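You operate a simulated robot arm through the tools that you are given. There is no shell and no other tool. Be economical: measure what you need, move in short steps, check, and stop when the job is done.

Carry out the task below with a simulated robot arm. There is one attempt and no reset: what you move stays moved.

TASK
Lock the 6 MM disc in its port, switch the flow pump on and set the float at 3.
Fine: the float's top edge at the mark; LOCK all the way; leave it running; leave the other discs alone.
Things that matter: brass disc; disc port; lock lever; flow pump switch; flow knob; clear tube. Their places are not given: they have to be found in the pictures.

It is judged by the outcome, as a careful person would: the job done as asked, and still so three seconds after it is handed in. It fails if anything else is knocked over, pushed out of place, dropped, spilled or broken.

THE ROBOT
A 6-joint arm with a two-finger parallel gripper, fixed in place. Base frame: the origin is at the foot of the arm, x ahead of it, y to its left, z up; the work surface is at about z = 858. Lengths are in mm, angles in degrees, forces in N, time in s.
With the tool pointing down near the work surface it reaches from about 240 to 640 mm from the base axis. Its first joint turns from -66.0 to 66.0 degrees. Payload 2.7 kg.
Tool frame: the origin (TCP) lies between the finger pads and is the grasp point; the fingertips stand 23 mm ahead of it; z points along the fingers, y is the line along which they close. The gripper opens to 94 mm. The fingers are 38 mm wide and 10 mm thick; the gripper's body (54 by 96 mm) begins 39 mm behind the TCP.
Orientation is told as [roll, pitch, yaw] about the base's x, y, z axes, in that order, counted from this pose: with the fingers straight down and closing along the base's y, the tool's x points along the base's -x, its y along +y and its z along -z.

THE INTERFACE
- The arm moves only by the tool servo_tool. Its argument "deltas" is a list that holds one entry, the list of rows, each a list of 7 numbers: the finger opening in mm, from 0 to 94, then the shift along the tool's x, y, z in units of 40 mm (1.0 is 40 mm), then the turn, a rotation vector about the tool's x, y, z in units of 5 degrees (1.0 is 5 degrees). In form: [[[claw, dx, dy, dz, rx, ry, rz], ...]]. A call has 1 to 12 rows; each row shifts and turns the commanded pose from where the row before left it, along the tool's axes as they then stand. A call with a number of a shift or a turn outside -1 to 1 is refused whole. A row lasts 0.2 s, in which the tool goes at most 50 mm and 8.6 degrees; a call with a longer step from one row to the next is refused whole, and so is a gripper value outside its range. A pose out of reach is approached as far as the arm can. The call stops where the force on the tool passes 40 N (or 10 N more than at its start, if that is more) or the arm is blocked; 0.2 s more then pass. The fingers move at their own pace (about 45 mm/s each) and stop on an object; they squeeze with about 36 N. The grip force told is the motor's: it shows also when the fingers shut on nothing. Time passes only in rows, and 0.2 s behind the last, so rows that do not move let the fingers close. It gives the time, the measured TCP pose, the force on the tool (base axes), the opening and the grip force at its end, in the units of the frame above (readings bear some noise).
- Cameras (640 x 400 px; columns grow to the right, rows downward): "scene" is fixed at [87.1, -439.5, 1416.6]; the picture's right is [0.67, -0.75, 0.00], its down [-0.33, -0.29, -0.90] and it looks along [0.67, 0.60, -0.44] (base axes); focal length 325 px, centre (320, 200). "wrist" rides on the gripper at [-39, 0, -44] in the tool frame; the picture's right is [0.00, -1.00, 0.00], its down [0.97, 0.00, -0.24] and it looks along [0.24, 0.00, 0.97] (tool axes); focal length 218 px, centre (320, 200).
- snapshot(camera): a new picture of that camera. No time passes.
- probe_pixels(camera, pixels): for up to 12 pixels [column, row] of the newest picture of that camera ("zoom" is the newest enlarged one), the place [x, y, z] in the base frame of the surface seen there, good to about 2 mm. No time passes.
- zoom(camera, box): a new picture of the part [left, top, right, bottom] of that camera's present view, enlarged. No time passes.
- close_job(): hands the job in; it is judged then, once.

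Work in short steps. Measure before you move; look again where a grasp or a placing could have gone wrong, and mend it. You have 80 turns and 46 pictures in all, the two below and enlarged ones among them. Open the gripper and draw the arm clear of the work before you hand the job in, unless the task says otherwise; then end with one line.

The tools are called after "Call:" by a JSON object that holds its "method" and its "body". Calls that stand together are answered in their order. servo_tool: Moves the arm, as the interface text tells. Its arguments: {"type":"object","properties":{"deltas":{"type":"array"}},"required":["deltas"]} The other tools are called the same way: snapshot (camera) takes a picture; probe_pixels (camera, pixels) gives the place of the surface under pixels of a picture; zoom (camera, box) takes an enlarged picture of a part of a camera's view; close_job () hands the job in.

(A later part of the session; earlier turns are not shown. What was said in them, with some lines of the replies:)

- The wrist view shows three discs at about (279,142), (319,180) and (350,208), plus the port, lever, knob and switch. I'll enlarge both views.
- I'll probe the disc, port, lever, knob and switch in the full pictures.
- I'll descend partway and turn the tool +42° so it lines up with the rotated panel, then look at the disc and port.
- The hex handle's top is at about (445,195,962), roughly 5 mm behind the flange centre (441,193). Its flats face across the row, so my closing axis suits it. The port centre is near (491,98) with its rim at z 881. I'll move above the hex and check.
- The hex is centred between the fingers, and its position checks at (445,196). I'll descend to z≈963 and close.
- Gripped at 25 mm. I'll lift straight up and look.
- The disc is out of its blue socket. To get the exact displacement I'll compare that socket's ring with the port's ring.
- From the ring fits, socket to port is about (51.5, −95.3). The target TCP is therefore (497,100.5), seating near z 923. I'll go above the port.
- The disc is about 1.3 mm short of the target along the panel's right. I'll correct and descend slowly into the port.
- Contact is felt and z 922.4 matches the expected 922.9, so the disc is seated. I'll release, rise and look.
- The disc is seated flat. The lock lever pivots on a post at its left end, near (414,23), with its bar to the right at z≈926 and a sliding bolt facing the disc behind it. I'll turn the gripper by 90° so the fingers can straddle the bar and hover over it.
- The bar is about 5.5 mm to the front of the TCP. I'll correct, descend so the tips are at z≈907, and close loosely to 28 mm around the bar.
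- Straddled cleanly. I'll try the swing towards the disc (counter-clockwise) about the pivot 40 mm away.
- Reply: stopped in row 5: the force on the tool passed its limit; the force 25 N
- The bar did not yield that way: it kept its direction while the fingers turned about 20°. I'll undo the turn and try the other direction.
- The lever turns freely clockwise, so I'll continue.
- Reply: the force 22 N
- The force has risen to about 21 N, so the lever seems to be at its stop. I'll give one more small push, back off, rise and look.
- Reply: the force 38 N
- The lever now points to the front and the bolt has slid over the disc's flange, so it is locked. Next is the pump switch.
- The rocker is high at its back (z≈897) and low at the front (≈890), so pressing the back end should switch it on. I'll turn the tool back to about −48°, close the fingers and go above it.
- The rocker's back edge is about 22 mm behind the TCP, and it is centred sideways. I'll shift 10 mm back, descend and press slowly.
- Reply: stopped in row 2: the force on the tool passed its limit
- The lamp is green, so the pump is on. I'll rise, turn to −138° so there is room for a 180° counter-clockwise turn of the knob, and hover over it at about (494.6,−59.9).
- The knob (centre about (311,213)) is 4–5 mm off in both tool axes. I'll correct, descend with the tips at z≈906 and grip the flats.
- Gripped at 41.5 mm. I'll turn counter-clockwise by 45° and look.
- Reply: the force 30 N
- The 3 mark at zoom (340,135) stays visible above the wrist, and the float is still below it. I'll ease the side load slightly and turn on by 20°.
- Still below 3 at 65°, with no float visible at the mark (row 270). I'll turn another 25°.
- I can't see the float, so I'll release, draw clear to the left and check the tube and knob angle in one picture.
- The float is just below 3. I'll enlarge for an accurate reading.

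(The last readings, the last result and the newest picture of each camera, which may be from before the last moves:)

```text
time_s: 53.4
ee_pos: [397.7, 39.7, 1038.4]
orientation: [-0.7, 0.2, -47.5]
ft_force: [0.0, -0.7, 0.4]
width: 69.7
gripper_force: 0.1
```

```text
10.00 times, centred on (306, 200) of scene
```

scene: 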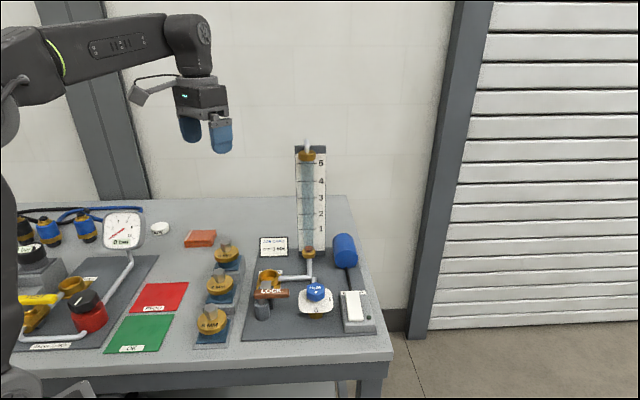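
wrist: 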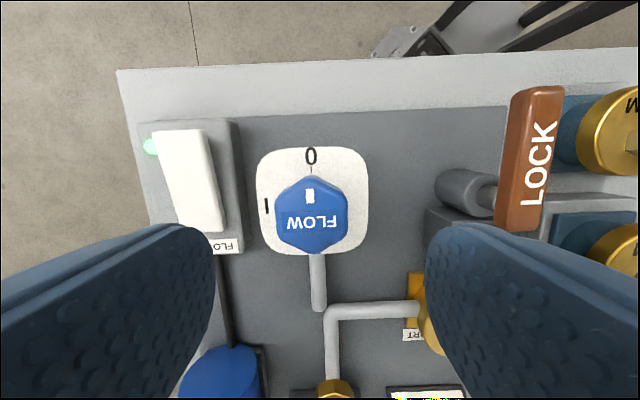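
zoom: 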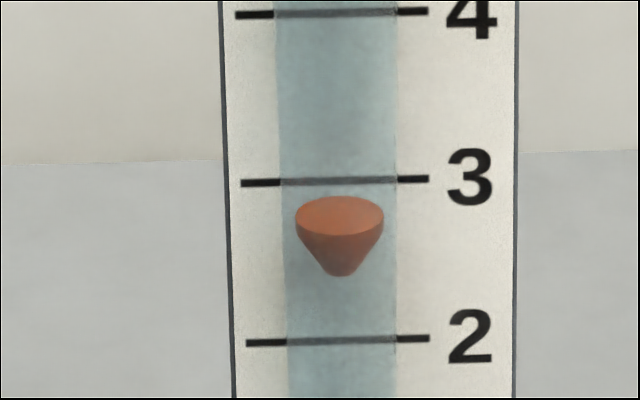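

The camera looks down at the tube, so parallax matters. I'll probe the heights of the marks and of the float's top face.

Call:
{"method": "probe_pixels", "body": {"camera": "zoom", "pixels": [[255, 184], [415, 179], [260, 343], [415, 339], [340, 216], [320, 214], [360, 216], [340, 230], [340, 202], [340, 180], [340, 341], [415, 12]]}}

```text
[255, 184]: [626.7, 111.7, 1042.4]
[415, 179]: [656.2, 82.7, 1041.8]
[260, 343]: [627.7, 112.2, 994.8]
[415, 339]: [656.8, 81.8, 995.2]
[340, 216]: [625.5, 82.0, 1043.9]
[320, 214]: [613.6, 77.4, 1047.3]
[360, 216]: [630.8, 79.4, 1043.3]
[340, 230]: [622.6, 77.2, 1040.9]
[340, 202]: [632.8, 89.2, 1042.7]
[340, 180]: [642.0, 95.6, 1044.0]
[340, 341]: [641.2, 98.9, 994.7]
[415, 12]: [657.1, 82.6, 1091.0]
```

The probes put the float's top face at about 1043.6 and the 3 mark at about 1042. That is nearly level, and the apparent gap is parallax. I'll average more samples to be sure.

Call:
{"method": "probe_pixels", "body": {"camera": "zoom", "pixels": [[310, 216], [318, 208], [318, 224], [330, 206], [330, 216], [330, 227], [345, 206], [345, 216], [345, 227], [355, 208], [355, 224], [370, 216]]}}

Call:
{"method": "probe_pixels", "body": {"camera": "zoom", "pixels": [[250, 184], [260, 184], [268, 183], [274, 183], [290, 182], [310, 182], [330, 181], [350, 181], [370, 181], [402, 180], [410, 179], [424, 179]]}}

```text
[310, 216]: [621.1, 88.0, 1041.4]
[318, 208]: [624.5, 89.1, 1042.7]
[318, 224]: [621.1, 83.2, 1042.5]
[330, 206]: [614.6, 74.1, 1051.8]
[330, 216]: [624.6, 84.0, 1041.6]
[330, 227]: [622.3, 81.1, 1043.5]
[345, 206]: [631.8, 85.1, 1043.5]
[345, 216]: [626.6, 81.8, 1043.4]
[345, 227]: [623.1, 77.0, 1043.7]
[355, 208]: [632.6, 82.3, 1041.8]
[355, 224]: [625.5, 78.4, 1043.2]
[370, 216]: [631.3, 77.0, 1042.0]
```

```text
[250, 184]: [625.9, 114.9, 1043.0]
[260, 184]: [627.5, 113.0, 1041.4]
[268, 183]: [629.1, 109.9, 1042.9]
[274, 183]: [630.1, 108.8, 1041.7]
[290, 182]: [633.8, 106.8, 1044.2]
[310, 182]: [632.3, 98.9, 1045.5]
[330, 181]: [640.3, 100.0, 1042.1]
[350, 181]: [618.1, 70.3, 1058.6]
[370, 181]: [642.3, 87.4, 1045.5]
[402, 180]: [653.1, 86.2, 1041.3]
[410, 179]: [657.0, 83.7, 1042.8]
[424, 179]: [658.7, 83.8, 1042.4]
```

The averages are 1042.7 ± 0.4 for the float's top face and 1042.2 for the mark, so the float is level with 3 within about 0.01 of a division. I'll raise the arm clear and confirm that everything holds.

Call:
{"method": "servo_tool", "body": {"deltas": [[[70, 0, 0, -0.9, 0, 0, 0], [70, 0, 0, -0.9, 0, 0, 0], [70, 0.5, 0, -0.9, 0, 0, 0], [70, 0.5, 0, 0, 0, 0, 0], [70, 0, 0, 0, 0, 0, 0], [70, 0, 0, 0, 0, 0, 0], [70, 0, 0, 0, 0, 0, 0], [70, 0, 0, 0, 0, 0, 0], [70, 0, 0, 0, 0, 0, 0]]]}}

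Call:
{"method": "snapshot", "body": {"camera": "scene"}}

Call:
{"method": "zoom", "body": {"camera": "scene", "box": [286, 180, 326, 220]}}

Call:
{"method": "zoom", "body": {"camera": "scene", "box": [190, 230, 330, 345]}}

```text
time_s: 55.4
ee_pos: [372.0, 68.9, 1147.7]
orientation: [-0.6, 0.2, -47.4]
ft_force: [-0.5, -0.2, 0.3]
width: 70.1
gripper_force: 0.0
```

```text
6 pictures are left
```

scene: 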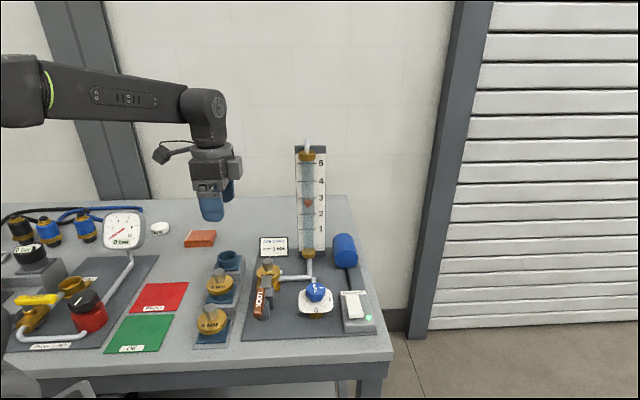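

```text
10.00 times, centred on (306, 200) of scene
```

zoom: 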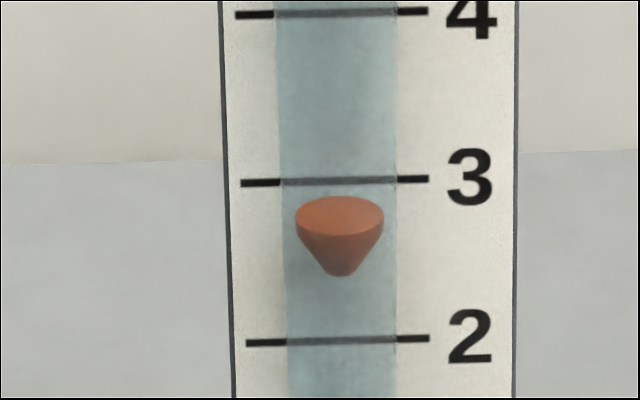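

```text
3.48 times, centred on (260, 288) of scene
```

zoom: 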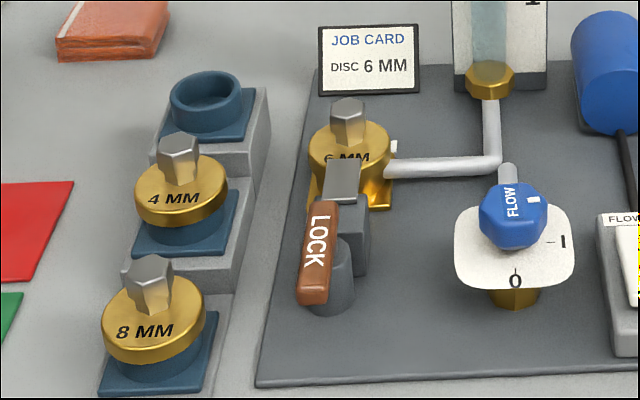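

The pictures show the disc seated with the bolt over its flange, the lever at its stop, the lamp green and the float steady at 3. The other discs haven't moved and the arm is clear, so I'm handing in.

Call:
{"method": "close_job", "body": {}}

```text
The job is handed in.
```

The 6 MM disc is locked in its port with the LOCK lever at its stop. The flow pump is running, the float's top edge is steady at 3, and the other discs were left alone.
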